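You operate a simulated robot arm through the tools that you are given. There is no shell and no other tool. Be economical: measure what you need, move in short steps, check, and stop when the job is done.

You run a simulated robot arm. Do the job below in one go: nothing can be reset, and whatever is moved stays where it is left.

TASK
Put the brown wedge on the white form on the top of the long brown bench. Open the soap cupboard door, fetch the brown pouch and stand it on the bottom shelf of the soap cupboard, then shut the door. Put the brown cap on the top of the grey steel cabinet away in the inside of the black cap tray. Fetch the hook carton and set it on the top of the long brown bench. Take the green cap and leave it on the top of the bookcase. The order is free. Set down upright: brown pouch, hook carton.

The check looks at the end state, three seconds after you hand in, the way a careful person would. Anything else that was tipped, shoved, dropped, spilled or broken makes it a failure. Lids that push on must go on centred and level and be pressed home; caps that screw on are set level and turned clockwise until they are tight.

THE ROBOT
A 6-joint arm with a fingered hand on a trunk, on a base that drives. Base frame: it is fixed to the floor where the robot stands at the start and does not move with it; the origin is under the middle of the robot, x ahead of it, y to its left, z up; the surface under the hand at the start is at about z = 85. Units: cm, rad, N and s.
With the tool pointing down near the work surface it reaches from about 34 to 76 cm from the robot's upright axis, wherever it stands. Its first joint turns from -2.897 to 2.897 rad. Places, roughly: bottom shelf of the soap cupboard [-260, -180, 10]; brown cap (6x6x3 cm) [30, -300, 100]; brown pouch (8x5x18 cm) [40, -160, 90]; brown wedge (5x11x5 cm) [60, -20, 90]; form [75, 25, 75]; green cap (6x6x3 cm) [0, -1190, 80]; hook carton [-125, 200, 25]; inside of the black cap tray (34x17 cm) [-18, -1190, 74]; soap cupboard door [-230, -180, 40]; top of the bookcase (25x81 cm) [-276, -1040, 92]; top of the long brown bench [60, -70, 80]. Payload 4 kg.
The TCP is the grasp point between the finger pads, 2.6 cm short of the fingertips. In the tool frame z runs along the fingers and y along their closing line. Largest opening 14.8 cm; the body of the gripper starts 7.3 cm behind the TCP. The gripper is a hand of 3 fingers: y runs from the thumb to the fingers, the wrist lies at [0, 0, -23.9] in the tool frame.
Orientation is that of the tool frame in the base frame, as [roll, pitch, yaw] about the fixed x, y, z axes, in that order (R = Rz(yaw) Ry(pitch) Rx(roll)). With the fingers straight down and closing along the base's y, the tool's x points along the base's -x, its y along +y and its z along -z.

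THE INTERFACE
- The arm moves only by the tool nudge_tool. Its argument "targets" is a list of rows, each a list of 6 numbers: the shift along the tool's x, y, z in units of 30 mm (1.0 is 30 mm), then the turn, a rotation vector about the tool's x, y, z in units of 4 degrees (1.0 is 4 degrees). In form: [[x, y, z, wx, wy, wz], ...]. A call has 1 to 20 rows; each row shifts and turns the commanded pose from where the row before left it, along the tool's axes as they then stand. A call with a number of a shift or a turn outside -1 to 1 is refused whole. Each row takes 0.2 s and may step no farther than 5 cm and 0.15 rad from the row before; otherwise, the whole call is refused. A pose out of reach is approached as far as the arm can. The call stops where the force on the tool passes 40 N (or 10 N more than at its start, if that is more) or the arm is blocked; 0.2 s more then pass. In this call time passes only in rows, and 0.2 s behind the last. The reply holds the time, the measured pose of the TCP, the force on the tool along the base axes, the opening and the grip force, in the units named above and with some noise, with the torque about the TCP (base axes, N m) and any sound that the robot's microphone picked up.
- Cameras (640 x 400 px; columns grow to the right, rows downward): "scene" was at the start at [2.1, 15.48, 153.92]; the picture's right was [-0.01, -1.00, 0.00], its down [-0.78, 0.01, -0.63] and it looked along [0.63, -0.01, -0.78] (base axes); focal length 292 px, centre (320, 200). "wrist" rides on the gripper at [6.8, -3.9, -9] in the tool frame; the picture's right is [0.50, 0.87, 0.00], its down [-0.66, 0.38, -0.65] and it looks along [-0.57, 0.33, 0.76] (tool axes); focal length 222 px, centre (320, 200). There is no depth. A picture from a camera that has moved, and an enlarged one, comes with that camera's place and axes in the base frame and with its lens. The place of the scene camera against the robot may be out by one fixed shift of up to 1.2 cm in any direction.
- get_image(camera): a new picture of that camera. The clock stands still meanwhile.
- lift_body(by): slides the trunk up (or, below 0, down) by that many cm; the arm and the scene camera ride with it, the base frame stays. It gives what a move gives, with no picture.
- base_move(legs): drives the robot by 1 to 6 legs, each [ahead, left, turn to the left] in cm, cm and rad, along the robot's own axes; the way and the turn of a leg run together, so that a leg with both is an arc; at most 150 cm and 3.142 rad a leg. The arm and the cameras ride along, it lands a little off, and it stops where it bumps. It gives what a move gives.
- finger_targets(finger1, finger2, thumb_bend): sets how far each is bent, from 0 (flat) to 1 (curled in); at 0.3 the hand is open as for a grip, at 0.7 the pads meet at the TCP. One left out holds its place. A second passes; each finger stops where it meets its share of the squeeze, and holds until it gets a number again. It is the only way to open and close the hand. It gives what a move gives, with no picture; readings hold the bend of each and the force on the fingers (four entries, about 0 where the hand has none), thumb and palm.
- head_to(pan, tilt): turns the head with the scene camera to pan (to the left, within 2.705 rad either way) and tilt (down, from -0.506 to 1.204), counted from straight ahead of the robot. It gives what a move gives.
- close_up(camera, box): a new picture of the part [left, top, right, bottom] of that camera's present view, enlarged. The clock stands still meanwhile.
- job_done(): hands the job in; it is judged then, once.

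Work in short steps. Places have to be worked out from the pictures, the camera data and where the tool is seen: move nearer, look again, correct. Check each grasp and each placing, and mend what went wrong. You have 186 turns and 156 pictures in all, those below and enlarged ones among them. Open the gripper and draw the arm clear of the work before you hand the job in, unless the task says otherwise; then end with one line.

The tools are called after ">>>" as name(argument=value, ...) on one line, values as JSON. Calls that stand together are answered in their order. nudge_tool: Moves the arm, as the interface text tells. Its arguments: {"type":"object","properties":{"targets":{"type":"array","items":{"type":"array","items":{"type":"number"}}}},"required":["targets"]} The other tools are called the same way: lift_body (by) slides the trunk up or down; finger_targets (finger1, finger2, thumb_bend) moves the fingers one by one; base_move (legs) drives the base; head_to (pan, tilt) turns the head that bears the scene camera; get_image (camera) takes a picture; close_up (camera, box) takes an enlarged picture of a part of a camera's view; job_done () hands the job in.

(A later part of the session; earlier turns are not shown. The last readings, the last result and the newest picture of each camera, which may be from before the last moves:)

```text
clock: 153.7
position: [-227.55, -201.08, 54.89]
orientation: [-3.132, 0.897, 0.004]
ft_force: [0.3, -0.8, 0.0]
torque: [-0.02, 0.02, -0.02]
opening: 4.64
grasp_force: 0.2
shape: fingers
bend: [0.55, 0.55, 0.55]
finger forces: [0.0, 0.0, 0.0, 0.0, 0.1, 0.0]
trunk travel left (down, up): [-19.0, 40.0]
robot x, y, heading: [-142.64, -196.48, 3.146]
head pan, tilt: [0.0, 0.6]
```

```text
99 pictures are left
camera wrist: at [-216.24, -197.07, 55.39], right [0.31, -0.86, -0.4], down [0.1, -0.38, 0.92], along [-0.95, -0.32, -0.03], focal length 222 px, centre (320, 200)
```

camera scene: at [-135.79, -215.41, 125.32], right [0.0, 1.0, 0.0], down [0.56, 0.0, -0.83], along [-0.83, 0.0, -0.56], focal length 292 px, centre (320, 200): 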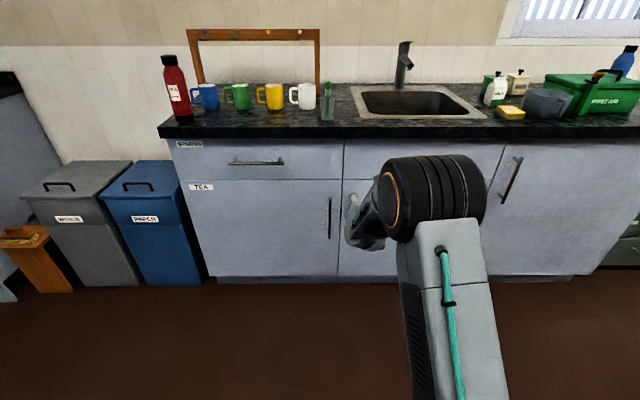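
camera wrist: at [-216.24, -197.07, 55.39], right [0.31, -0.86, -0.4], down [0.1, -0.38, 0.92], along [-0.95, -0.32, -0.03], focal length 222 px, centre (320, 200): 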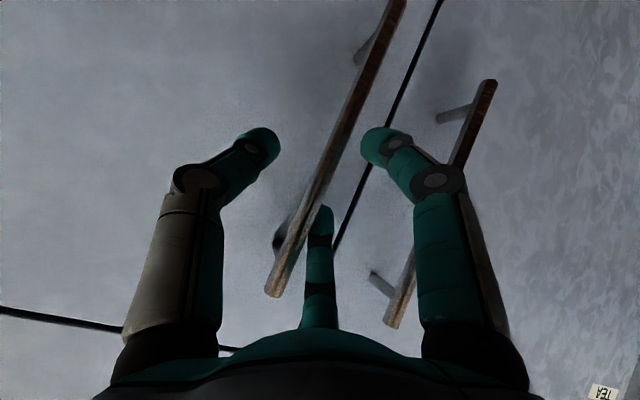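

The bar lies nearly on the grasp line, fingers to its left, thumb right. I open the fingers a touch, shift 4 mm left and go 1.5 cm forward.

>>> finger_targets(finger1=0.53, finger2=0.54, thumb_bend=0.53)

>>> nudge_tool(targets=[[-0.16, 0.13, 0.19, 0, 0, 0], [-0.16, 0, 0.19, 0, 0, 0]])

>>> get_image(camera="wrist")

```text
clock: 154.7
position: [-227.51, -201.08, 54.86]
orientation: [-3.13, 0.896, 0.004]
ft_force: [0.3, -0.2, -0.5]
torque: [-0.01, 0.02, -0.01]
opening: 5.15
grasp_force: 0.0
shape: fingers
bend: [0.53, 0.54, 0.53]
finger forces: [0.0, 0.0, 0.0, 0.0, 0.0, 0.0]
trunk travel left (down, up): [-19.0, 40.0]
robot x, y, heading: [-142.36, -196.71, 3.144]
head pan, tilt: [0.0, 0.6]
```

```text
clock: 155.2
position: [-229.05, -201.42, 54.99]
orientation: [-3.129, 0.897, 0.004]
ft_force: [8.0, -0.7, 2.3]
torque: [-0.03, 0.06, 0.08]
opening: 5.17
grasp_force: 3.2
shape: fingers
bend: [0.53, 0.57, 0.53]
finger forces: [0.0, 7.5, 0.0, 0.0, 0.0, 0.0]
trunk travel left (down, up): [-19.0, 40.0]
robot x, y, heading: [-142.47, -196.92, 3.14]
head pan, tilt: [0.0, 0.6]
```

```text
98 pictures are left
camera wrist: at [-217.7, -197.49, 55.46], right [0.31, -0.87, -0.4], down [0.1, -0.38, 0.92], along [-0.95, -0.32, -0.03], focal length 222 px, centre (320, 200)
```

wrist: 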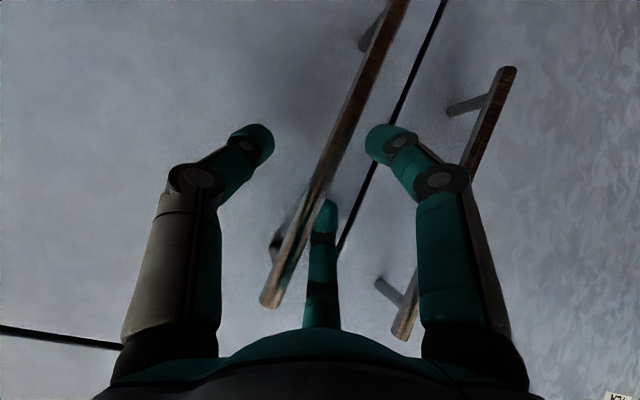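

f2 touches the door panel beside the bar. I close the fingers on the bar.

>>> finger_targets(finger1=0.72, finger2=0.72, thumb_bend=0.72)

>>> get_image(camera="wrist")

```text
clock: 156.2
position: [-229.05, -201.46, 54.89]
orientation: [-3.132, 0.896, 0.004]
ft_force: [-0.7, -2.0, -3.1]
torque: [-0.06, -0.01, -0.01]
opening: 0.47
grasp_force: 3.6
shape: fingers
bend: [0.67, 0.72, 0.69]
finger forces: [4.1, 0.0, 0.1, 0.1, 3.3, 0.1]
trunk travel left (down, up): [-19.0, 40.0]
robot x, y, heading: [-142.27, -196.68, 3.14]
head pan, tilt: [0.0, 0.6]
```

```text
97 pictures are left
camera wrist: at [-217.74, -197.49, 55.41], right [0.31, -0.86, -0.4], down [0.1, -0.38, 0.92], along [-0.95, -0.32, -0.03], focal length 222 px, centre (320, 200)
```

wrist: 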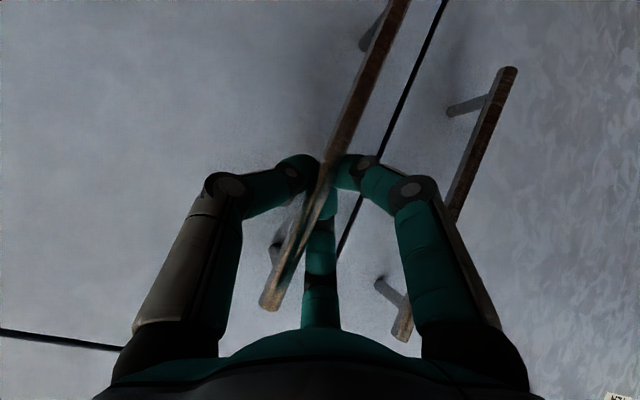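

The bar is caught with the tips curled round it. I pull 3 cm gently.

>>> nudge_tool(targets=[[0.21, 0, -0.26, 0, 0, 0], [0.21, 0, -0.26, 0, 0, 0], [0.21, 0, -0.26, 0, 0, 0]])

>>> get_image(camera="wrist")

```text
clock: 157.1
position: [-226.01, -201.41, 54.92]
orientation: [-3.133, 0.897, 0.002]
ft_force: [-3.3, 4.1, -0.9]
torque: [0.05, 0.03, 0.01]
opening: 0.39
grasp_force: 4.6
shape: fingers
bend: [0.68, 0.72, 0.69]
finger forces: [2.8, 0.1, 0.0, 0.0, 6.0, 0.0]
trunk travel left (down, up): [-19.0, 40.0]
robot x, y, heading: [-142.34, -196.65, 3.14]
head pan, tilt: [0.0, 0.6]
```

```text
96 pictures are left
camera wrist: at [-214.75, -197.41, 55.41], right [0.31, -0.87, -0.4], down [0.1, -0.38, 0.92], along [-0.95, -0.32, -0.03], focal length 222 px, centre (320, 200)
```

wrist: 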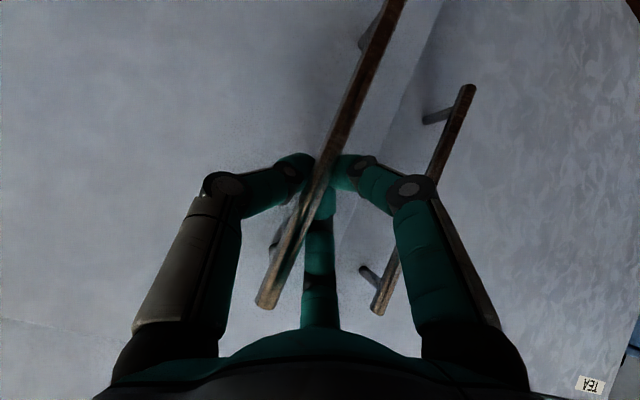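

The door is opening. I keep pulling along the arc with the base.

>>> base_move(legs=[[-8, -1.0, 0], [-8.6, -2.8, 0]])

>>> get_image(camera="wrist")

>>> get_image(camera="scene")

```text
clock: 158.8
position: [-209.78, -197.73, 54.92]
orientation: [-3.133, 0.9, 0.002]
ft_force: [-8.2, 17.3, 5.8]
torque: [0.26, 0.07, 0.02]
opening: 1.22
grasp_force: 9.3
shape: fingers
bend: [0.71, 0.72, 0.65]
finger forces: [0.0, 0.1, 0.0, 0.0, 19.0, 0.0]
trunk travel left (down, up): [-19.0, 40.0]
robot x, y, heading: [-126.23, -192.63, -3.14]
head pan, tilt: [0.0, 0.6]
```

```text
95 pictures are left
camera wrist: at [-198.49, -193.78, 55.48], right [0.31, -0.86, -0.4], down [0.1, -0.38, 0.92], along [-0.95, -0.32, -0.03], focal length 222 px, centre (320, 200)
```

wrist: 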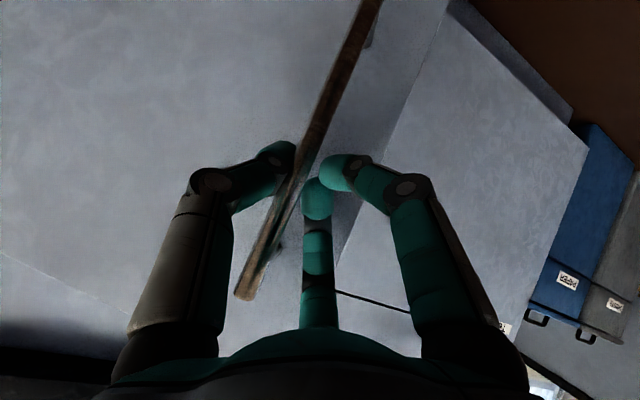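

```text
94 pictures are left
camera scene: at [-128.48, -209.42, 125.34], right [0.0, 1.0, 0.0], down [0.56, 0.0, -0.83], along [-0.83, 0.0, -0.56], focal length 292 px, centre (320, 200)
```

scene: 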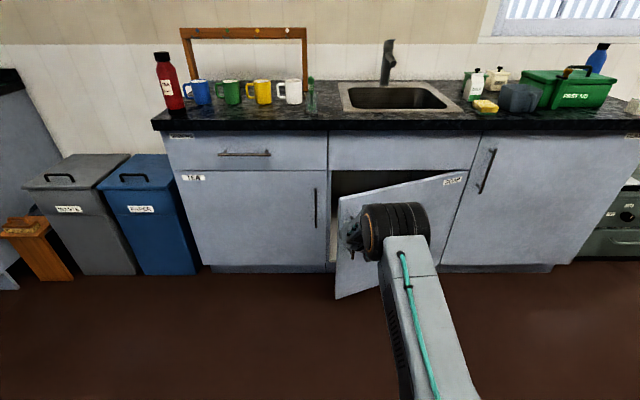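

Door is ~25° open, thumb carrying side load. I continue along the arc with more +y in it.

>>> base_move(legs=[[-6.5, -4.7, 0], [-5.3, -4.0, 0]])

>>> get_image(camera="wrist")

>>> get_image(camera="scene")

```text
clock: 160.5
position: [-197.77, -188.85, 54.94]
orientation: [-3.132, 0.898, 0.002]
ft_force: [-5.0, 6.7, -0.9]
torque: [0.05, 0.02, 0.05]
opening: 0.34
grasp_force: 4.2
shape: fingers
bend: [0.71, 0.72, 0.68]
finger forces: [0.0, 0.1, 0.0, 0.1, 8.7, 0.1]
trunk travel left (down, up): [-19.0, 40.0]
robot x, y, heading: [-114.47, -183.76, 3.139]
head pan, tilt: [0.0, 0.6]
```

```text
93 pictures are left
camera wrist: at [-186.51, -184.84, 55.45], right [0.31, -0.87, -0.4], down [0.1, -0.38, 0.92], along [-0.95, -0.32, -0.03], focal length 222 px, centre (320, 200)
```

wrist: 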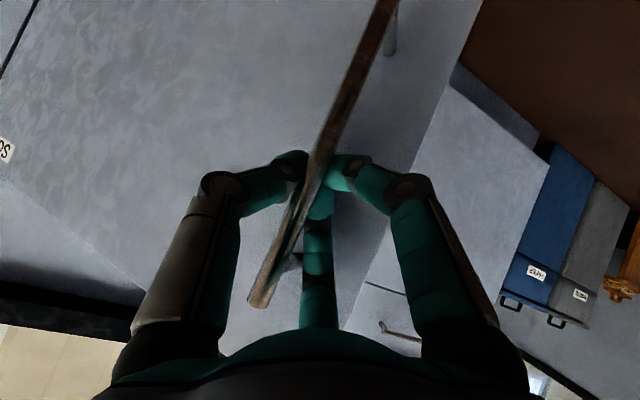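

```text
92 pictures are left
camera scene: at [-116.55, -200.63, 125.32], right [0.0, 1.0, 0.0], down [0.57, 0.0, -0.82], along [-0.82, 0.0, -0.57], focal length 292 px, centre (320, 200)
```

scene: 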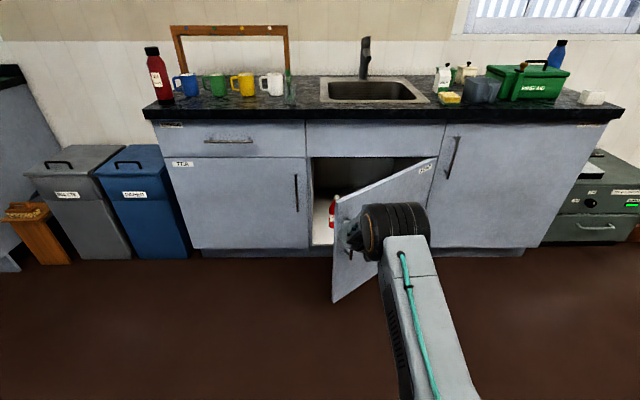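

Works well; door ~40° open. I continue along the arc.

>>> base_move(legs=[[-6.4, -4.8, 0], [-4.5, -6.0, 0]])

>>> get_image(camera="scene")

```text
clock: 162.2
position: [-186.65, -178.28, 54.93]
orientation: [-3.131, 0.895, 0.005]
ft_force: [4.5, -3.6, -1.2]
torque: [-0.06, -0.05, 0.13]
opening: 0.01
grasp_force: 3.9
shape: fingers
bend: [0.71, 0.71, 0.71]
finger forces: [0.0, 7.5, 0.1, 0.0, 0.0, 0.0]
trunk travel left (down, up): [-19.0, 40.0]
robot x, y, heading: [-103.19, -173.27, 3.145]
head pan, tilt: [0.0, 0.6]
```

```text
91 pictures are left
camera scene: at [-105.52, -189.98, 125.31], right [0.0, 1.0, 0.0], down [0.56, 0.0, -0.83], along [-0.83, 0.0, -0.56], focal length 292 px, centre (320, 200)
```

scene: 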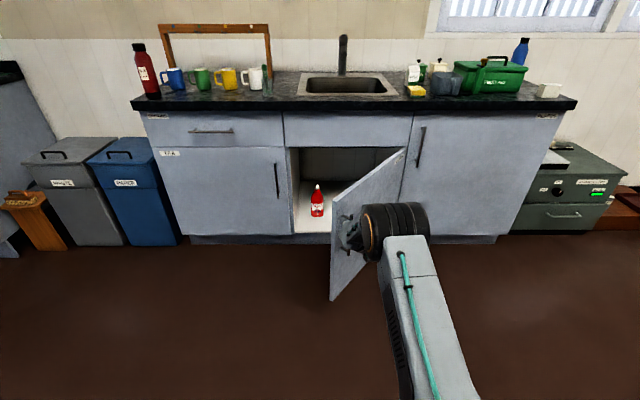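

Door ~58° open, a red bottle stands on the bottom shelf. Two more arc steps.

>>> base_move(legs=[[-3.5, -6.6, 0], [-2.6, -7.1, 0]])

>>> get_image(camera="scene")

>>> get_image(camera="wrist")

```text
clock: 163.8
position: [-180.62, -164.88, 54.85]
orientation: [-3.13, 0.897, 0.006]
ft_force: [10.7, -4.0, -0.1]
torque: [-0.05, -0.12, 0.12]
opening: 0.0
grasp_force: 8.8
shape: fingers
bend: [0.71, 0.72, 0.71]
finger forces: [0.0, 9.8, 0.1, 0.0, 7.9, 0.0]
trunk travel left (down, up): [-19.0, 40.0]
robot x, y, heading: [-97.13, -159.57, -3.137]
head pan, tilt: [0.0, 0.6]
```

```text
90 pictures are left
camera scene: at [-99.38, -176.55, 125.32], right [0.0, 1.0, 0.0], down [0.56, 0.0, -0.83], along [-0.83, 0.0, -0.56], focal length 292 px, centre (320, 200)
```

scene: 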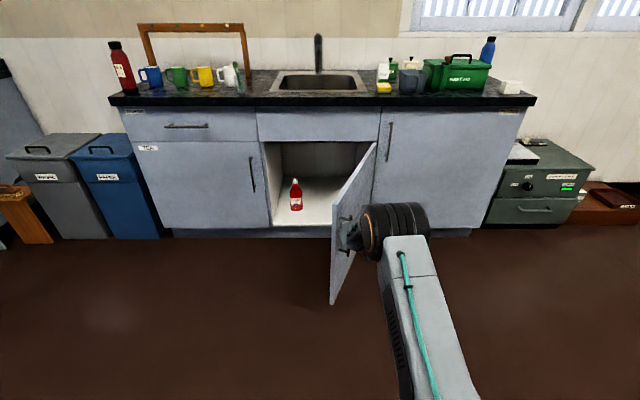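

```text
89 pictures are left
camera wrist: at [-169.34, -160.97, 55.39], right [0.31, -0.86, -0.4], down [0.1, -0.38, 0.92], along [-0.94, -0.33, -0.03], focal length 222 px, centre (320, 200)
```

wrist: 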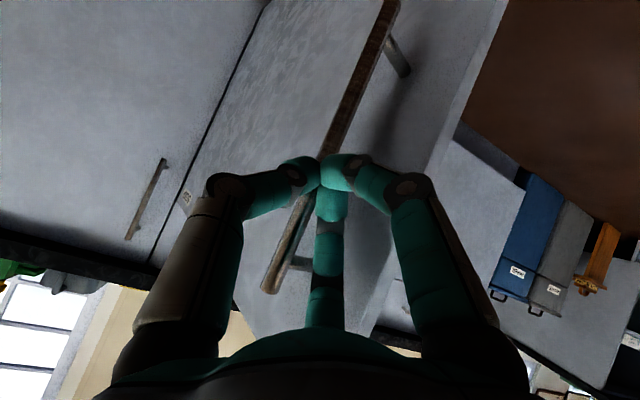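

Door ~75° open, enough. I release the bar and back straight away.

>>> finger_targets(finger1=0.6, finger2=0.58, thumb_bend=0.48)

>>> base_move(legs=[[-10, 0, 0]])

>>> get_image(camera="scene")

```text
clock: 164.8
position: [-180.71, -164.97, 54.85]
orientation: [-3.133, 0.896, 0.007]
ft_force: [0.3, 1.0, 0.4]
torque: [0.03, 0.0, 0.06]
opening: 4.98
grasp_force: 0.2
shape: fingers
bend: [0.6, 0.57, 0.48]
finger forces: [0.0, 0.1, 0.0, 0.0, 0.1, 0.1]
trunk travel left (down, up): [-19.0, 40.0]
robot x, y, heading: [-97.03, -159.81, -3.14]
head pan, tilt: [0.0, 0.6]
```

```text
clock: 166.0
position: [-170.57, -164.77, 54.84]
orientation: [-3.131, 0.894, 0.006]
ft_force: [-0.8, -0.1, -0.9]
torque: [0.02, 0.01, 0.01]
opening: 4.97
grasp_force: 0.1
shape: fingers
bend: [0.6, 0.57, 0.48]
finger forces: [0.0, 0.1, 0.0, 0.1, 0.1, 0.0]
trunk travel left (down, up): [-19.0, 40.0]
robot x, y, heading: [-87.01, -160.09, 3.141]
head pan, tilt: [0.0, 0.6]
```

```text
88 pictures are left
camera scene: at [-89.4, -176.52, 125.32], right [0.0, 1.0, 0.0], down [0.57, 0.0, -0.82], along [-0.82, 0.0, -0.57], focal length 292 px, centre (320, 200)
```

scene: 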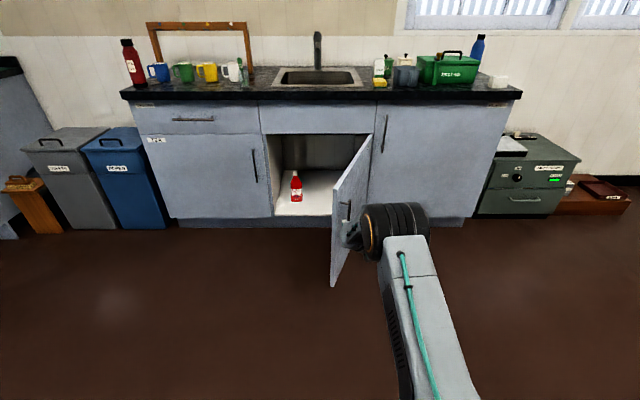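

The door stays open; a bottle stands at about (-252,-193), leaving room at y≈-176. I raise the trunk, turn round and go to the pouch.

>>> lift_body(by=40)

>>> base_move(legs=[[0, 0, 3.141], [25, -7, 0]])

>>> head_to(pan=0.0, tilt=0.7)

>>> get_image(camera="scene")

>>> get_image(camera="wrist")

```text
clock: 169.8
position: [-170.59, -164.83, 94.9]
orientation: [-3.131, 0.897, 0.003]
ft_force: [0.4, -0.5, 0.4]
torque: [-0.01, 0.0, 0.02]
opening: 4.96
grasp_force: 0.0
shape: fingers
bend: [0.6, 0.57, 0.48]
finger forces: [0.0, 0.1, 0.0, 0.0, 0.0, 0.0]
trunk travel left (down, up): [-59.0, 0.0]
robot x, y, heading: [-87.11, -159.79, 3.14]
head pan, tilt: [0.0, 0.6]
```

```text
clock: 179.0
position: [21.77, -163.16, 94.97]
orientation: [-3.132, 0.894, 3.137]
ft_force: [0.1, 0.2, 0.1]
torque: [0.0, 0.0, 0.0]
opening: 4.99
grasp_force: 0.2
shape: fingers
bend: [0.6, 0.57, 0.48]
finger forces: [0.0, 0.1, 0.0, 0.1, 0.0, 0.0]
trunk travel left (down, up): [-59.0, 0.0]
robot x, y, heading: [-61.99, -167.11, -0.01]
head pan, tilt: [0.0, 0.6]
```

```text
clock: 179.7
position: [21.85, -163.12, 94.81]
orientation: [-3.128, 0.895, 3.138]
ft_force: [-0.2, -0.3, 0.5]
torque: [0.0, 0.02, 0.0]
opening: 4.97
grasp_force: 0.1
shape: fingers
bend: [0.6, 0.57, 0.48]
finger forces: [0.1, 0.0, 0.0, 0.0, 0.1, 0.0]
trunk travel left (down, up): [-59.0, 0.0]
robot x, y, heading: [-61.61, -167.54, -0.012]
head pan, tilt: [0.0, 0.7]
```

```text
87 pictures are left
camera scene: at [-58.67, -151.78, 164.46], right [-0.01, -1.0, 0.0], down [-0.64, 0.01, -0.77], along [0.77, -0.01, -0.64], focal length 292 px, centre (320, 200)
```

scene: 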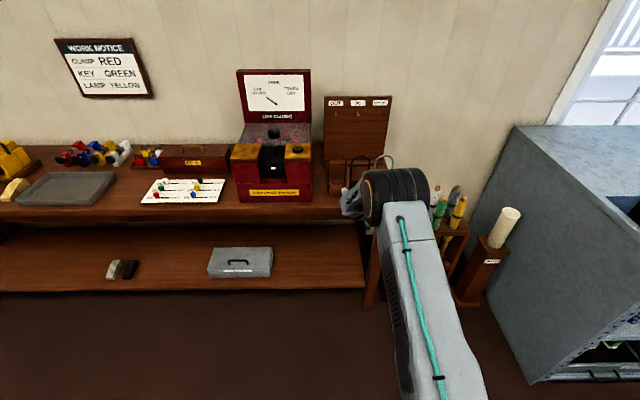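

```text
86 pictures are left
camera wrist: at [10.44, -166.79, 95.35], right [-0.3, 0.87, -0.4], down [-0.09, 0.39, 0.92], along [0.95, 0.31, -0.03], focal length 222 px, centre (320, 200)
```

wrist: 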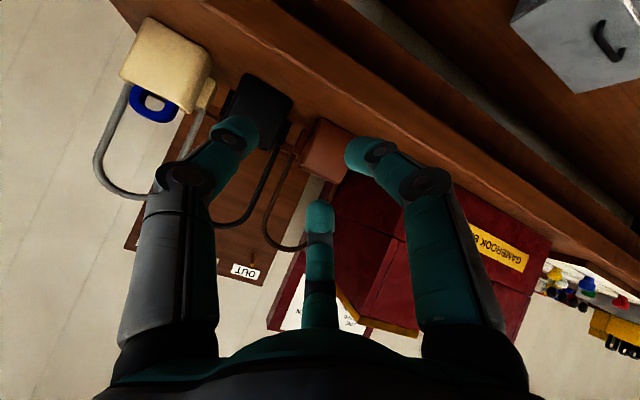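

Brown pouch is the left one, next to the maroon box. I zoom in with the scene camera for detail.

>>> close_up(camera="scene", box=[280, 130, 420, 218])

>>> close_up(camera="wrist", box=[190, 60, 430, 210])

```text
4.55 times, centred on (350, 174) of scene
camera zoom: at [-58.67, -151.78, 164.46], right [-0.01, -1.0, 0.0], down [-0.64, 0.01, -0.77], along [0.77, -0.01, -0.64], focal length 1326 px, centre (184, 318)
```

zoom: 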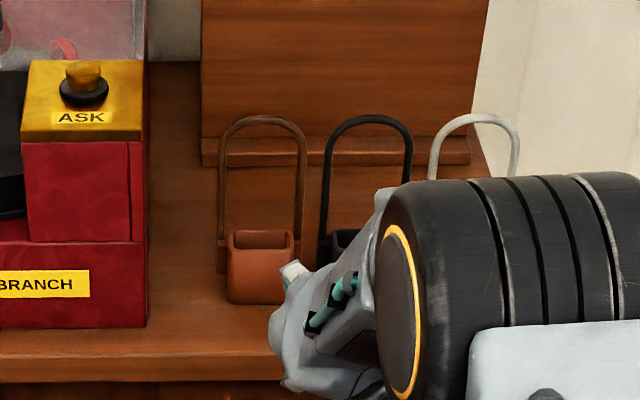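

```text
2.67 times, centred on (310, 135) of wrist
camera zoom: at [10.44, -166.79, 95.35], right [-0.3, 0.87, -0.4], down [-0.09, 0.39, 0.92], along [0.95, 0.31, -0.03], focal length 592 px, centre (347, 373)
```

zoom: 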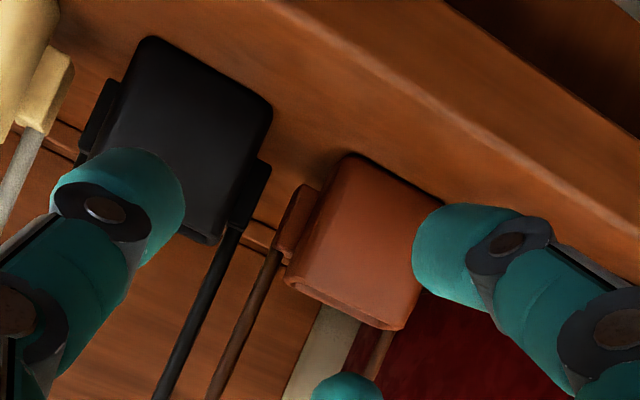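

The pouch is a cup with a rigid hoop; the neighbours are ~1 cm away at the sides, so I'll pinch the hoop's top. I roll the hand 30°, rise to hoop height and centre on it.

>>> nudge_tool(targets=[[0, 0, 0, 0, 0, 1], [0, 0, 0, 0, 0, 1], [0, 0, 0, 0, 0, 1], [0, 0, 0, 0, 0, 1], [0, 0, 0, 0, 0, 1], [0, 0, 0, 0, 0, 1], [0, 0, 0, 0, 0, 1], [0, 0, 0, 0, 0, 0.5], [-0.74, 0.64, 0.02, 0, 0, 0], [-0.74, 0.64, 0.02, 0, 0, 0], [-0.74, 0.64, 0.02, 0, 0, 0], [-0.74, 0.64, 0.02, 0, 0, 0], [-0.74, 0.64, 0.02, 0, 0, 0]])

>>> finger_targets(finger1=0.52, finger2=0.5, thumb_bend=0.52)

>>> get_image(camera="wrist")

```text
clock: 182.5
position: [30.72, -160.75, 105.41]
orientation: [2.589, 0.747, 2.387]
ft_force: [-0.2, -0.2, -0.5]
torque: [0.02, 0.03, 0.0]
opening: 4.98
grasp_force: 0.2
shape: fingers
bend: [0.6, 0.57, 0.48]
finger forces: [0.0, 0.0, 0.0, 0.0, 0.0, 0.1]
out of reach, approached as far as the arm can: row 11
trunk travel left (down, up): [-59.0, 0.0]
robot x, y, heading: [-61.82, -167.39, -0.009]
head pan, tilt: [0.0, 0.7]
```

```text
clock: 183.5
position: [30.58, -160.84, 105.54]
orientation: [2.591, 0.747, 2.388]
ft_force: [0.1, -0.5, 0.8]
torque: [-0.03, -0.02, 0.0]
opening: 5.52
grasp_force: 0.0
shape: fingers
bend: [0.52, 0.5, 0.52]
finger forces: [0.1, 0.0, 0.0, 0.0, 0.0, 0.1]
trunk travel left (down, up): [-59.0, 0.0]
robot x, y, heading: [-61.95, -167.41, -0.014]
head pan, tilt: [0.0, 0.7]
```

```text
83 pictures are left
camera wrist: at [18.7, -160.5, 105.09], right [0.01, 1.0, -0.01], down [-0.04, 0.01, 1.0], along [1.0, -0.01, 0.04], focal length 222 px, centre (320, 200)
```

wrist: 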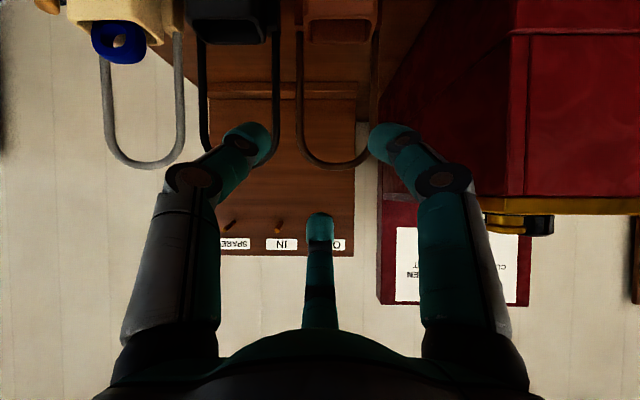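

Hoop apex found at about (41, -158.7, 102.8). I align to it on a slanted approach line and advance half way.

>>> nudge_tool(targets=[[-0.355, 0.61, 0.015, 0, 0, 0], [-0.355, 0.61, 0.015, 0, 0, 0], [0, 0, 0.8, 0, 0, 0], [0, 0, 0.8, 0, 0, 0]])

>>> get_image(camera="wrist")

```text
clock: 184.5
position: [32.62, -157.9, 105.65]
orientation: [2.59, 0.747, 2.388]
ft_force: [-0.7, -0.2, -0.2]
torque: [0.0, 0.02, -0.01]
opening: 5.55
grasp_force: 0.0
shape: fingers
bend: [0.52, 0.5, 0.52]
finger forces: [0.1, 0.0, 0.0, 0.1, 0.0, 0.0]
out of reach, approached as far as the arm can: row 2, 3, 4
trunk travel left (down, up): [-59.0, 0.0]
robot x, y, heading: [-61.77, -167.24, -0.011]
head pan, tilt: [0.0, 0.7]
```

```text
82 pictures are left
camera wrist: at [20.67, -157.71, 105.28], right [0.01, 1.0, -0.01], down [-0.04, 0.01, 1.0], along [1.0, -0.01, 0.04], focal length 222 px, centre (320, 200)
```

wrist: 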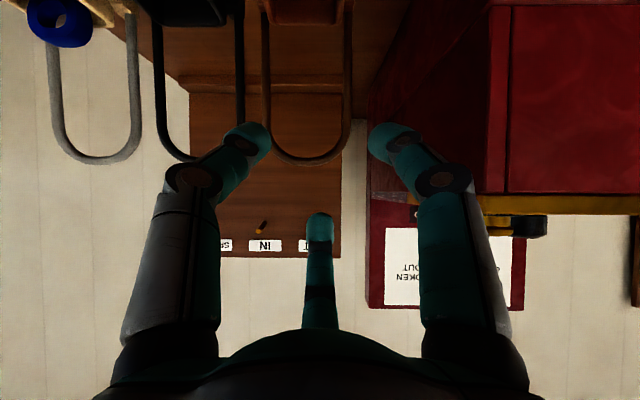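

The arm is near its reach; I retract it ~12 cm, drive the base forward 12 cm and look again.

>>> nudge_tool(targets=[[0.345, -0.31, -0.91, 0, 0, 0], [0.345, -0.31, -0.91, 0, 0, 0], [0.345, -0.31, -0.91, 0, 0, 0], [0.345, -0.31, -0.91, 0, 0, 0]])

>>> base_move(legs=[[12, 0, 0.01]])

>>> get_image(camera="wrist")

```text
clock: 185.5
position: [20.69, -158.84, 108.39]
orientation: [2.59, 0.745, 2.39]
ft_force: [-0.1, 0.1, -0.6]
torque: [0.04, -0.01, 0.0]
opening: 5.53
grasp_force: 0.1
shape: fingers
bend: [0.52, 0.5, 0.52]
finger forces: [0.0, 0.1, 0.0, 0.0, 0.0, 0.0]
trunk travel left (down, up): [-59.0, 0.0]
robot x, y, heading: [-61.95, -167.62, -0.01]
head pan, tilt: [0.0, 0.7]
```

```text
clock: 186.7
position: [32.9, -158.4, 108.16]
orientation: [2.592, 0.745, 2.395]
ft_force: [-0.6, 0.1, 0.1]
torque: [0.0, 0.03, 0.03]
opening: 5.52
grasp_force: 0.1
shape: fingers
bend: [0.52, 0.5, 0.52]
finger forces: [0.0, 0.1, 0.1, 0.1, 0.0, 0.0]
trunk travel left (down, up): [-59.0, 0.0]
robot x, y, heading: [-49.73, -167.65, -0.004]
head pan, tilt: [0.0, 0.7]
```

```text
81 pictures are left
camera wrist: at [20.91, -158.22, 107.92], right [0.01, 1.0, -0.01], down [-0.04, 0.01, 1.0], along [1.0, -0.01, 0.04], focal length 222 px, centre (320, 200)
```

wrist: 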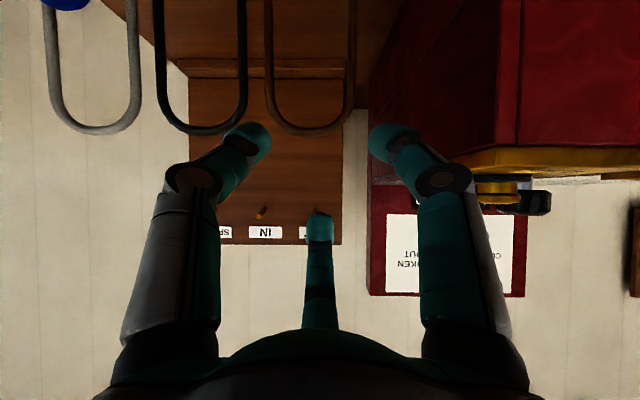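

Apex at ~(41.2,-159, 102.5). I advance 7.5 cm down the line and check.

>>> nudge_tool(targets=[[-0.04, -0.04, 0.85, 0, 0, 0], [-0.04, -0.03, 0.85, 0, 0, 0], [-0.04, -0.03, 0.8, 0, 0, 0]])

>>> get_image(camera="wrist")

```text
clock: 187.5
position: [38.65, -159.02, 103.82]
orientation: [2.59, 0.748, 2.395]
ft_force: [-0.3, 0.3, 0.3]
torque: [-0.03, -0.03, -0.02]
opening: 5.54
grasp_force: 0.0
shape: fingers
bend: [0.52, 0.5, 0.52]
finger forces: [0.0, 0.0, 0.1, 0.0, 0.1, 0.1]
trunk travel left (down, up): [-59.0, 0.0]
robot x, y, heading: [-49.43, -167.14, -0.002]
head pan, tilt: [0.0, 0.7]
```

```text
80 pictures are left
camera wrist: at [26.62, -158.82, 103.47], right [0.0, 1.0, -0.01], down [-0.04, 0.01, 1.0], along [1.0, 0.0, 0.04], focal length 222 px, centre (320, 200)
```

wrist: 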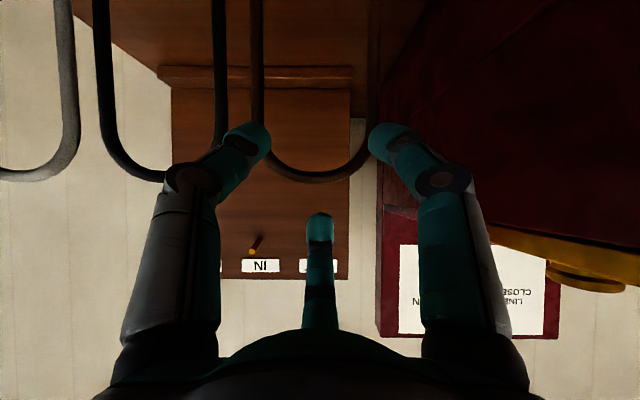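

The thumb and finger1 are as wide as the hoop, so I narrow them to slip under the arc, then advance the last 3.7 cm.

>>> finger_targets(finger1=0.6, finger2=0.48, thumb_bend=0.6)

>>> nudge_tool(targets=[[0.1, 0.03, 0.5, 0, 0, 0], [-0.05, 0.03, 0.4, 0, 0, 0], [-0.05, 0, 0.35, 0, 0, 0]])

>>> get_image(camera="wrist")

```text
clock: 188.5
position: [38.57, -158.96, 103.8]
orientation: [2.591, 0.745, 2.397]
ft_force: [0.1, -0.6, 0.0]
torque: [0.0, 0.01, 0.02]
opening: 2.99
grasp_force: 0.0
shape: fingers
bend: [0.6, 0.48, 0.6]
finger forces: [0.0, 0.1, 0.0, 0.1, 0.0, 0.1]
trunk travel left (down, up): [-59.0, 0.0]
robot x, y, heading: [-49.53, -167.36, -0.004]
head pan, tilt: [0.0, 0.7]
```

```text
clock: 189.3
position: [41.59, -158.86, 101.53]
orientation: [2.592, 0.748, 2.397]
ft_force: [0.8, -1.1, -0.1]
torque: [-0.01, -0.03, -0.01]
opening: 2.93
grasp_force: 0.1
shape: fingers
bend: [0.6, 0.48, 0.6]
finger forces: [0.3, 0.0, 0.1, 0.0, 0.0, 0.1]
trunk travel left (down, up): [-59.0, 0.0]
robot x, y, heading: [-49.87, -167.43, -0.003]
head pan, tilt: [0.0, 0.7]
```

```text
79 pictures are left
camera wrist: at [29.75, -158.7, 101.16], right [0.0, 1.0, -0.01], down [-0.04, 0.01, 1.0], along [1.0, 0.0, 0.04], focal length 222 px, centre (320, 200)
```

wrist: 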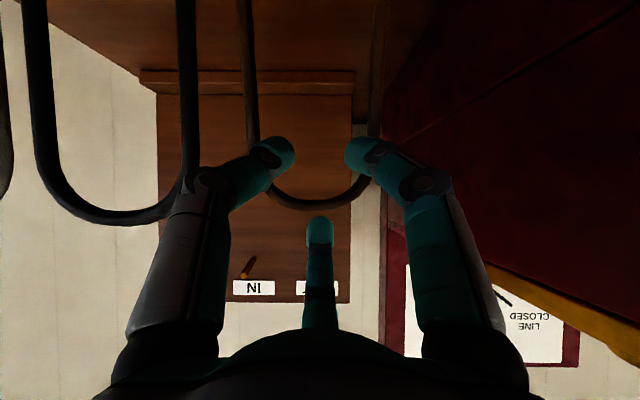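

I check depth with a scene close-up.

>>> close_up(camera="scene", box=[270, 110, 410, 198])

```text
4.55 times, centred on (340, 154) of scene
camera zoom: at [-46.69, -151.84, 164.46], right [0.0, -1.0, 0.0], down [-0.64, 0.0, -0.76], along [0.76, 0.0, -0.64], focal length 1326 px, centre (229, 409)
```

zoom: 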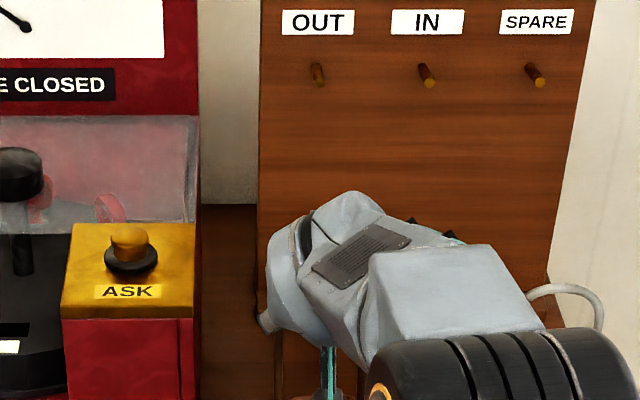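

The hand hides it; I zoom the wrist view instead.

>>> close_up(camera="wrist", box=[220, 110, 420, 235])

```text
3.20 times, centred on (320, 172) of wrist
camera zoom: at [29.75, -158.7, 101.16], right [0.0, 1.0, -0.01], down [-0.04, 0.01, 1.0], along [1.0, 0.0, 0.04], focal length 711 px, centre (320, 288)
```

zoom: 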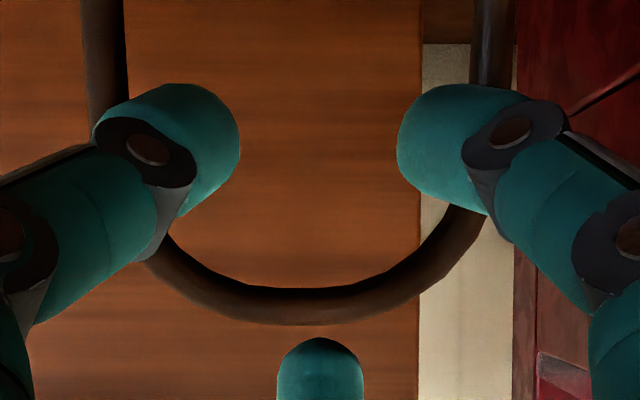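

The wide fingers nudged the hoop back ~2 cm. I back off 5 cm, close thumb and finger1 almost together so they pass inside the hoop, and re-check.

>>> nudge_tool(targets=[[0, 0, -0.3, 0, 0, 0], [0, 0, -0.4, 0, 0, 0], [0, 0, -0.5, 0, 0, 0], [0, 0, -0.5, 0, 0, 0]])

>>> finger_targets(finger1=0.67, finger2=0.46, thumb_bend=0.67)

>>> get_image(camera="wrist")

```text
clock: 190.3
position: [37.69, -158.74, 104.68]
orientation: [2.589, 0.746, 2.397]
ft_force: [-0.4, 0.0, 0.2]
torque: [0.04, 0.01, 0.01]
opening: 2.94
grasp_force: 0.2
shape: fingers
bend: [0.6, 0.48, 0.6]
finger forces: [0.0, 0.1, 0.0, 0.0, 0.0, 0.0]
trunk travel left (down, up): [-59.0, 0.0]
robot x, y, heading: [-49.72, -167.68, -0.001]
head pan, tilt: [0.0, 0.7]
```

```text
clock: 191.3
position: [37.71, -158.67, 104.71]
orientation: [2.593, 0.746, 2.397]
ft_force: [0.5, 0.6, 0.1]
torque: [0.01, 0.01, 0.02]
opening: 0.83
grasp_force: 0.0
shape: fingers
bend: [0.67, 0.46, 0.67]
finger forces: [0.0, 0.1, 0.0, 0.1, 0.1, 0.1]
trunk travel left (down, up): [-59.0, 0.0]
robot x, y, heading: [-49.64, -167.38, -0.002]
head pan, tilt: [0.0, 0.7]
```

```text
76 pictures are left
camera wrist: at [25.81, -158.53, 104.33], right [0.01, 1.0, -0.01], down [-0.04, 0.01, 1.0], along [1.0, 0.0, 0.04], focal length 222 px, centre (320, 200)
```

wrist: 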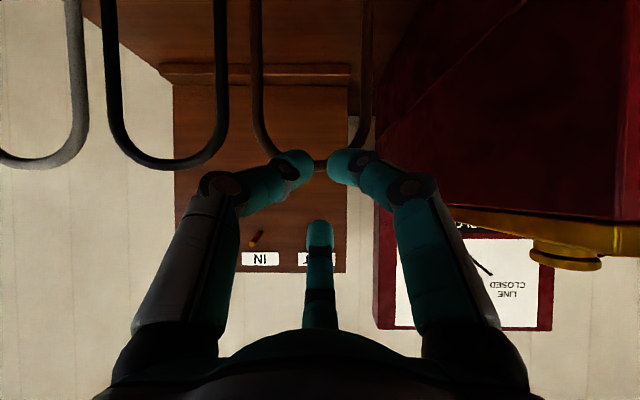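

The hoop swung back upright at x≈41.8. With the pair now narrow I advance again along the line.

>>> nudge_tool(targets=[[0.02, -0.02, 0.5, 0, 0, 0], [0.02, -0.02, 0.5, 0, 0, 0], [0.02, 0, 0.45, 0, 0, 0]])

>>> close_up(camera="wrist", box=[220, 110, 420, 235])

```text
clock: 192.1
position: [41.01, -158.81, 101.7]
orientation: [2.59, 0.745, 2.395]
ft_force: [0.0, -0.6, 0.2]
torque: [0.03, -0.01, 0.0]
opening: 0.81
grasp_force: 0.2
shape: fingers
bend: [0.67, 0.46, 0.67]
finger forces: [0.2, 0.0, 0.0, 0.0, 0.1, 0.1]
trunk travel left (down, up): [-59.0, 0.0]
robot x, y, heading: [-49.91, -166.96, -0.004]
head pan, tilt: [0.0, 0.7]
```

```text
3.20 times, centred on (320, 172) of wrist
camera zoom: at [29.05, -158.67, 101.37], right [0.01, 1.0, -0.01], down [-0.04, 0.01, 1.0], along [1.0, -0.01, 0.04], focal length 711 px, centre (320, 288)
```

zoom: 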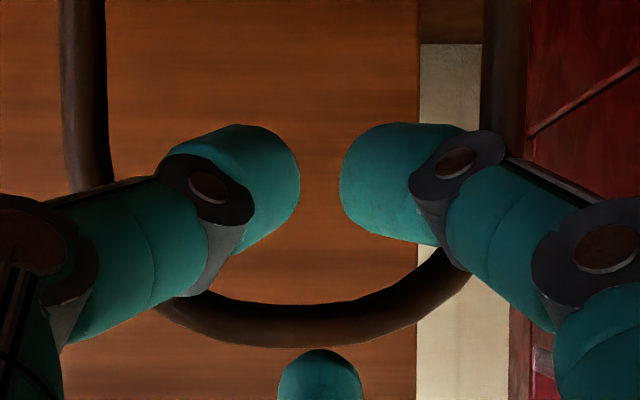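

The arc now lies between the pair (inside the hoop) and finger2 (above). I close.

>>> finger_targets(finger1=0.71, finger2=0.72, thumb_bend=0.71)

>>> close_up(camera="wrist", box=[220, 110, 420, 235])

```text
clock: 193.1
position: [40.9, -158.96, 101.75]
orientation: [2.591, 0.745, 2.396]
ft_force: [-0.1, -0.2, 0.8]
torque: [0.0, 0.01, -0.02]
opening: 0.0
grasp_force: 0.3
shape: fingers
bend: [0.7, 0.71, 0.7]
finger forces: [0.5, 0.0, 0.0, 0.0, 0.0, 0.0]
trunk travel left (down, up): [-59.0, 0.0]
robot x, y, heading: [-49.42, -167.23, -0.001]
head pan, tilt: [0.0, 0.7]
```

```text
3.20 times, centred on (320, 172) of wrist
camera zoom: at [29.03, -158.67, 101.4], right [0.01, 1.0, -0.01], down [-0.04, 0.01, 1.0], along [1.0, -0.01, 0.04], focal length 711 px, centre (320, 288)
```

zoom: 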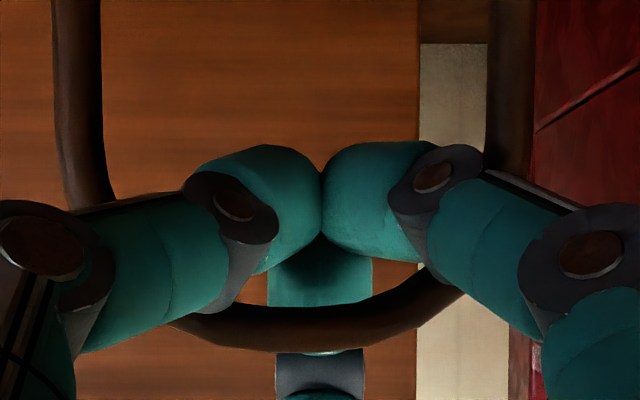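

The hoop is trapped but loose (rod ~0.8 cm above the pads). I reopen slightly, move up/forward ~1 cm so the pads meet the rod, and close again.

>>> finger_targets(finger1=0.67, finger2=0.57, thumb_bend=0.67)

>>> nudge_tool(targets=[[-0.3, 0.17, 0.08, 0, 0, 0]])

>>> finger_targets(finger1=0.72, finger2=0.72, thumb_bend=0.72)

>>> close_up(camera="wrist", box=[220, 110, 420, 235])

```text
clock: 194.1
position: [40.95, -158.82, 101.81]
orientation: [2.593, 0.746, 2.397]
ft_force: [-0.8, 0.2, 0.1]
torque: [-0.04, -0.01, -0.03]
opening: 0.67
grasp_force: 0.3
shape: fingers
bend: [0.68, 0.56, 0.67]
finger forces: [0.5, 0.1, 0.0, 0.0, 0.2, 0.0]
trunk travel left (down, up): [-59.0, 0.0]
robot x, y, heading: [-49.77, -167.34, -0.004]
head pan, tilt: [0.0, 0.7]
```

```text
clock: 194.5
position: [41.82, -158.77, 102.44]
orientation: [2.592, 0.746, 2.398]
ft_force: [-0.8, 0.0, 0.2]
torque: [0.04, 0.01, -0.03]
opening: 0.75
grasp_force: 0.2
shape: fingers
bend: [0.67, 0.56, 0.67]
finger forces: [0.0, 0.1, 0.0, 0.1, 1.0, 0.0]
trunk travel left (down, up): [-59.0, 0.0]
robot x, y, heading: [-49.62, -167.66, -0.005]
head pan, tilt: [0.0, 0.7]
```

```text
clock: 195.5
position: [41.81, -158.8, 102.48]
orientation: [2.591, 0.745, 2.397]
ft_force: [-1.0, -0.1, -1.2]
torque: [0.04, 0.02, 0.01]
opening: 0.0
grasp_force: 0.2
shape: fingers
bend: [0.71, 0.71, 0.71]
finger forces: [0.0, 0.0, 0.0, 0.1, 0.0, 0.0]
trunk travel left (down, up): [-59.0, 0.0]
robot x, y, heading: [-49.5, -167.36, -0.003]
head pan, tilt: [0.0, 0.7]
```

```text
3.20 times, centred on (320, 172) of wrist
camera zoom: at [29.91, -158.62, 102.12], right [0.01, 1.0, -0.01], down [-0.04, 0.01, 1.0], along [1.0, -0.01, 0.04], focal length 711 px, centre (320, 288)
```

zoom: 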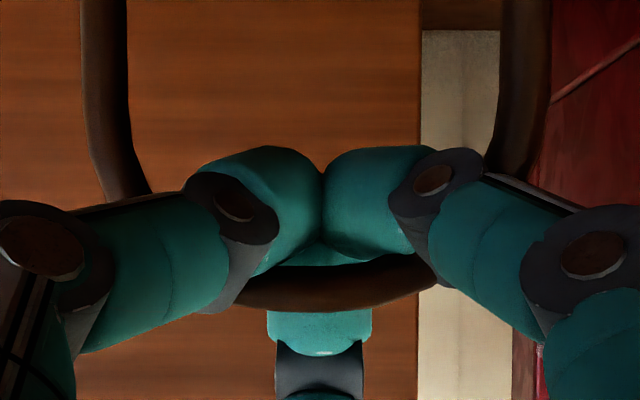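

The rod is securely hooked (ring closed round it), hanging freely at worst. I lift 3 cm while drawing back slightly and check.

>>> nudge_tool(targets=[[-0.23, 0.13, -0.21, 0, 0, 0], [-0.23, 0.13, -0.21, 0, 0, 0], [-0.12, 0.06, -0.47, 0, 0, 0], [-0.12, 0.06, -0.47, 0, 0, 0]])

>>> get_image(camera="wrist")

```text
clock: 196.5
position: [40.19, -158.7, 106.81]
orientation: [2.593, 0.745, 2.396]
ft_force: [-1.1, -0.2, -1.9]
torque: [0.04, -0.01, 0.03]
opening: 0.0
grasp_force: 2.0
shape: fingers
bend: [0.71, 0.71, 0.71]
finger forces: [0.1, 0.0, 0.1, 0.0, 4.9, 0.0]
trunk travel left (down, up): [-59.0, 0.0]
robot x, y, heading: [-49.41, -167.59, -0.003]
head pan, tilt: [0.0, 0.7]
```

```text
72 pictures are left
camera wrist: at [28.21, -158.59, 106.49], right [0.0, 1.0, -0.01], down [-0.04, 0.01, 1.0], along [1.0, 0.0, 0.04], focal length 222 px, centre (320, 200)
```

wrist: 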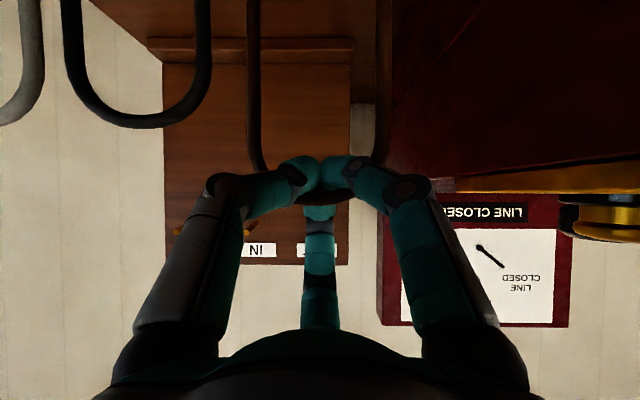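

The pouch lifts with the hand. I drive back 35 cm slowly and check how it hangs.

>>> base_move(legs=[[-12, 0, 0], [-25, 0, 0]])

>>> get_image(camera="wrist")

>>> get_image(camera="scene")

```text
clock: 199.2
position: [2.97, -158.51, 106.91]
orientation: [2.589, 0.747, 2.398]
ft_force: [0.2, -0.3, -2.7]
torque: [0.01, 0.01, -0.01]
opening: 0.0
grasp_force: 2.4
shape: fingers
bend: [0.71, 0.71, 0.71]
finger forces: [0.1, 0.0, 0.0, 0.2, 3.9, 0.0]
trunk travel left (down, up): [-59.0, 0.0]
robot x, y, heading: [-86.56, -167.49, -0.003]
head pan, tilt: [0.0, 0.7]
```

```text
71 pictures are left
camera wrist: at [-8.92, -158.27, 106.5], right [0.0, 1.0, -0.01], down [-0.04, 0.01, 1.0], along [1.0, 0.0, 0.04], focal length 222 px, centre (320, 200)
```

wrist: 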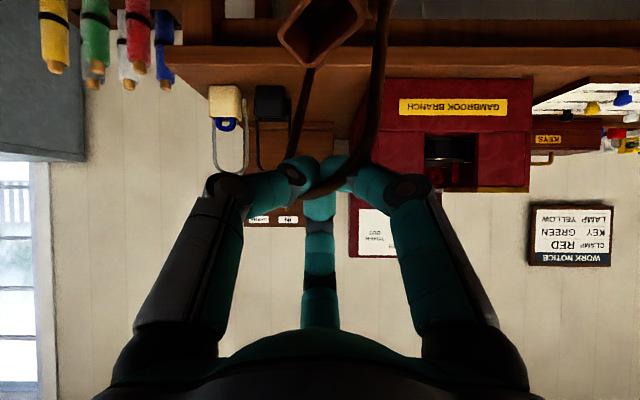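

```text
70 pictures are left
camera scene: at [-83.87, -151.74, 164.46], right [0.0, -1.0, 0.0], down [-0.64, 0.0, -0.76], along [0.76, 0.0, -0.64], focal length 292 px, centre (320, 200)
```

scene: 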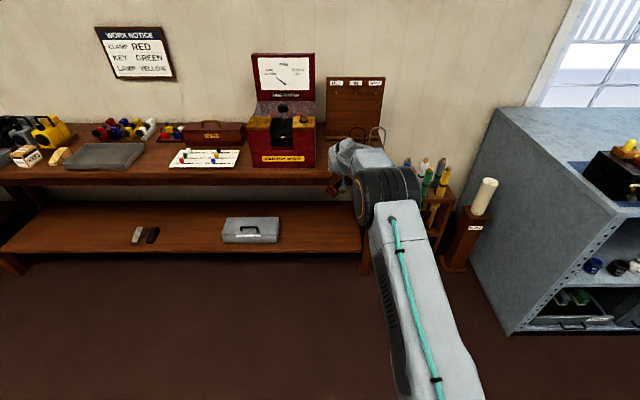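

Pouch hangs in the closed ring; the other pouches still stand. I shift the arm to the right side of the robot for door clearance, then turn round and drive in front of the open cupboard.

>>> nudge_tool(targets=[[-0.303, -0.88, -0.211, 0, 0, 0], [-0.303, -0.88, -0.211, 0, 0, 0], [-0.303, -0.88, -0.211, 0, 0, 0], [-0.303, -0.88, -0.211, 0, 0, 0], [-0.303, -0.88, -0.211, 0, 0, 0], [-0.303, -0.88, -0.211, 0, 0, 0], [-0.303, -0.88, -0.211, 0, 0, 0], [-0.303, -0.88, -0.211, 0, 0, 0], [-0.303, -0.88, -0.211, 0, 0, 0], [-0.303, -0.88, -0.211, 0, 0, 0], [-0.303, -0.88, -0.211, 0, 0, 0]])

>>> base_move(legs=[[0, 0, 3.141], [37, 32, 0]])

>>> head_to(pan=-0.1, tilt=0.75)

>>> get_image(camera="scene")

>>> get_image(camera="wrist")

```text
clock: 201.6
position: [-6.06, -188.61, 106.59]
orientation: [2.59, 0.744, 2.399]
ft_force: [0.2, 0.0, -1.9]
torque: [0.0, 0.04, -0.02]
opening: 0.0
grasp_force: 1.9
shape: fingers
bend: [0.71, 0.71, 0.71]
finger forces: [0.0, 0.0, 0.0, 0.1, 4.2, 0.0]
trunk travel left (down, up): [-59.0, 0.0]
robot x, y, heading: [-86.86, -167.36, -0.003]
head pan, tilt: [0.0, 0.7]
```

```text
clock: 211.8
position: [-204.98, -172.12, 106.47]
orientation: [2.592, 0.745, -0.792]
ft_force: [-0.7, -0.9, -3.3]
torque: [-0.02, -0.04, -0.03]
opening: 0.0
grasp_force: 1.3
shape: fingers
bend: [0.71, 0.71, 0.71]
finger forces: [0.1, 0.0, 0.0, 0.0, 4.0, 0.1]
trunk travel left (down, up): [-59.0, 0.0]
robot x, y, heading: [-125.52, -197.54, 3.09]
head pan, tilt: [0.0, 0.7]
```

```text
clock: 212.4
position: [-205.03, -172.15, 106.6]
orientation: [2.591, 0.746, -0.791]
ft_force: [-0.6, 0.7, -2.7]
torque: [-0.04, -0.03, 0.0]
opening: 0.0
grasp_force: 2.0
shape: fingers
bend: [0.71, 0.71, 0.71]
finger forces: [0.1, 0.1, 0.1, 0.0, 3.9, 0.1]
trunk travel left (down, up): [-59.0, 0.0]
robot x, y, heading: [-125.46, -197.69, 3.097]
head pan, tilt: [-0.099, 0.75]
```

```text
69 pictures are left
camera scene: at [-127.79, -213.25, 164.03], right [0.15, 0.99, 0.0], down [0.67, -0.1, -0.73], along [-0.72, 0.11, -0.68], focal length 292 px, centre (320, 200)
```

scene: 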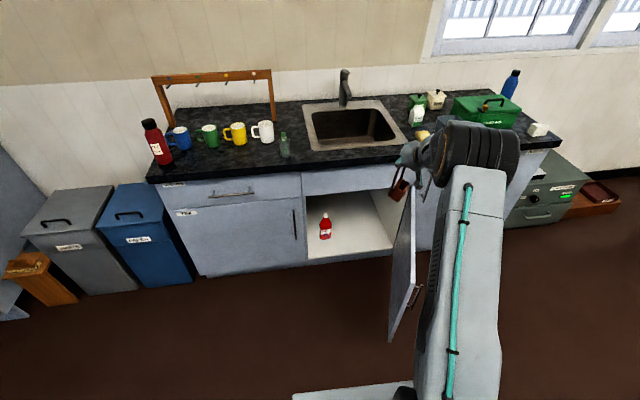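

```text
68 pictures are left
camera wrist: at [-192.99, -172.68, 106.29], right [-0.05, -1.0, -0.01], down [0.04, -0.01, 1.0], along [-1.0, 0.05, 0.04], focal length 222 px, centre (320, 200)
```

wrist: 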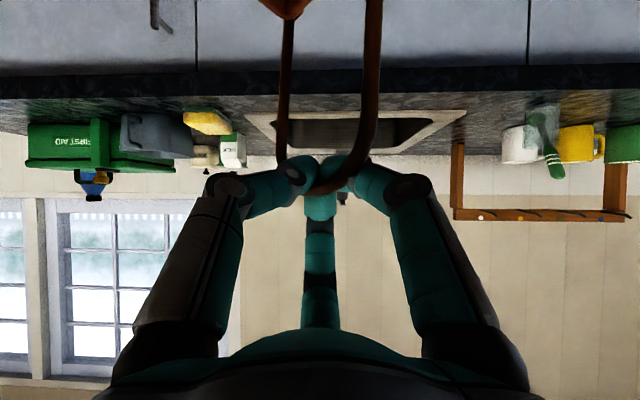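

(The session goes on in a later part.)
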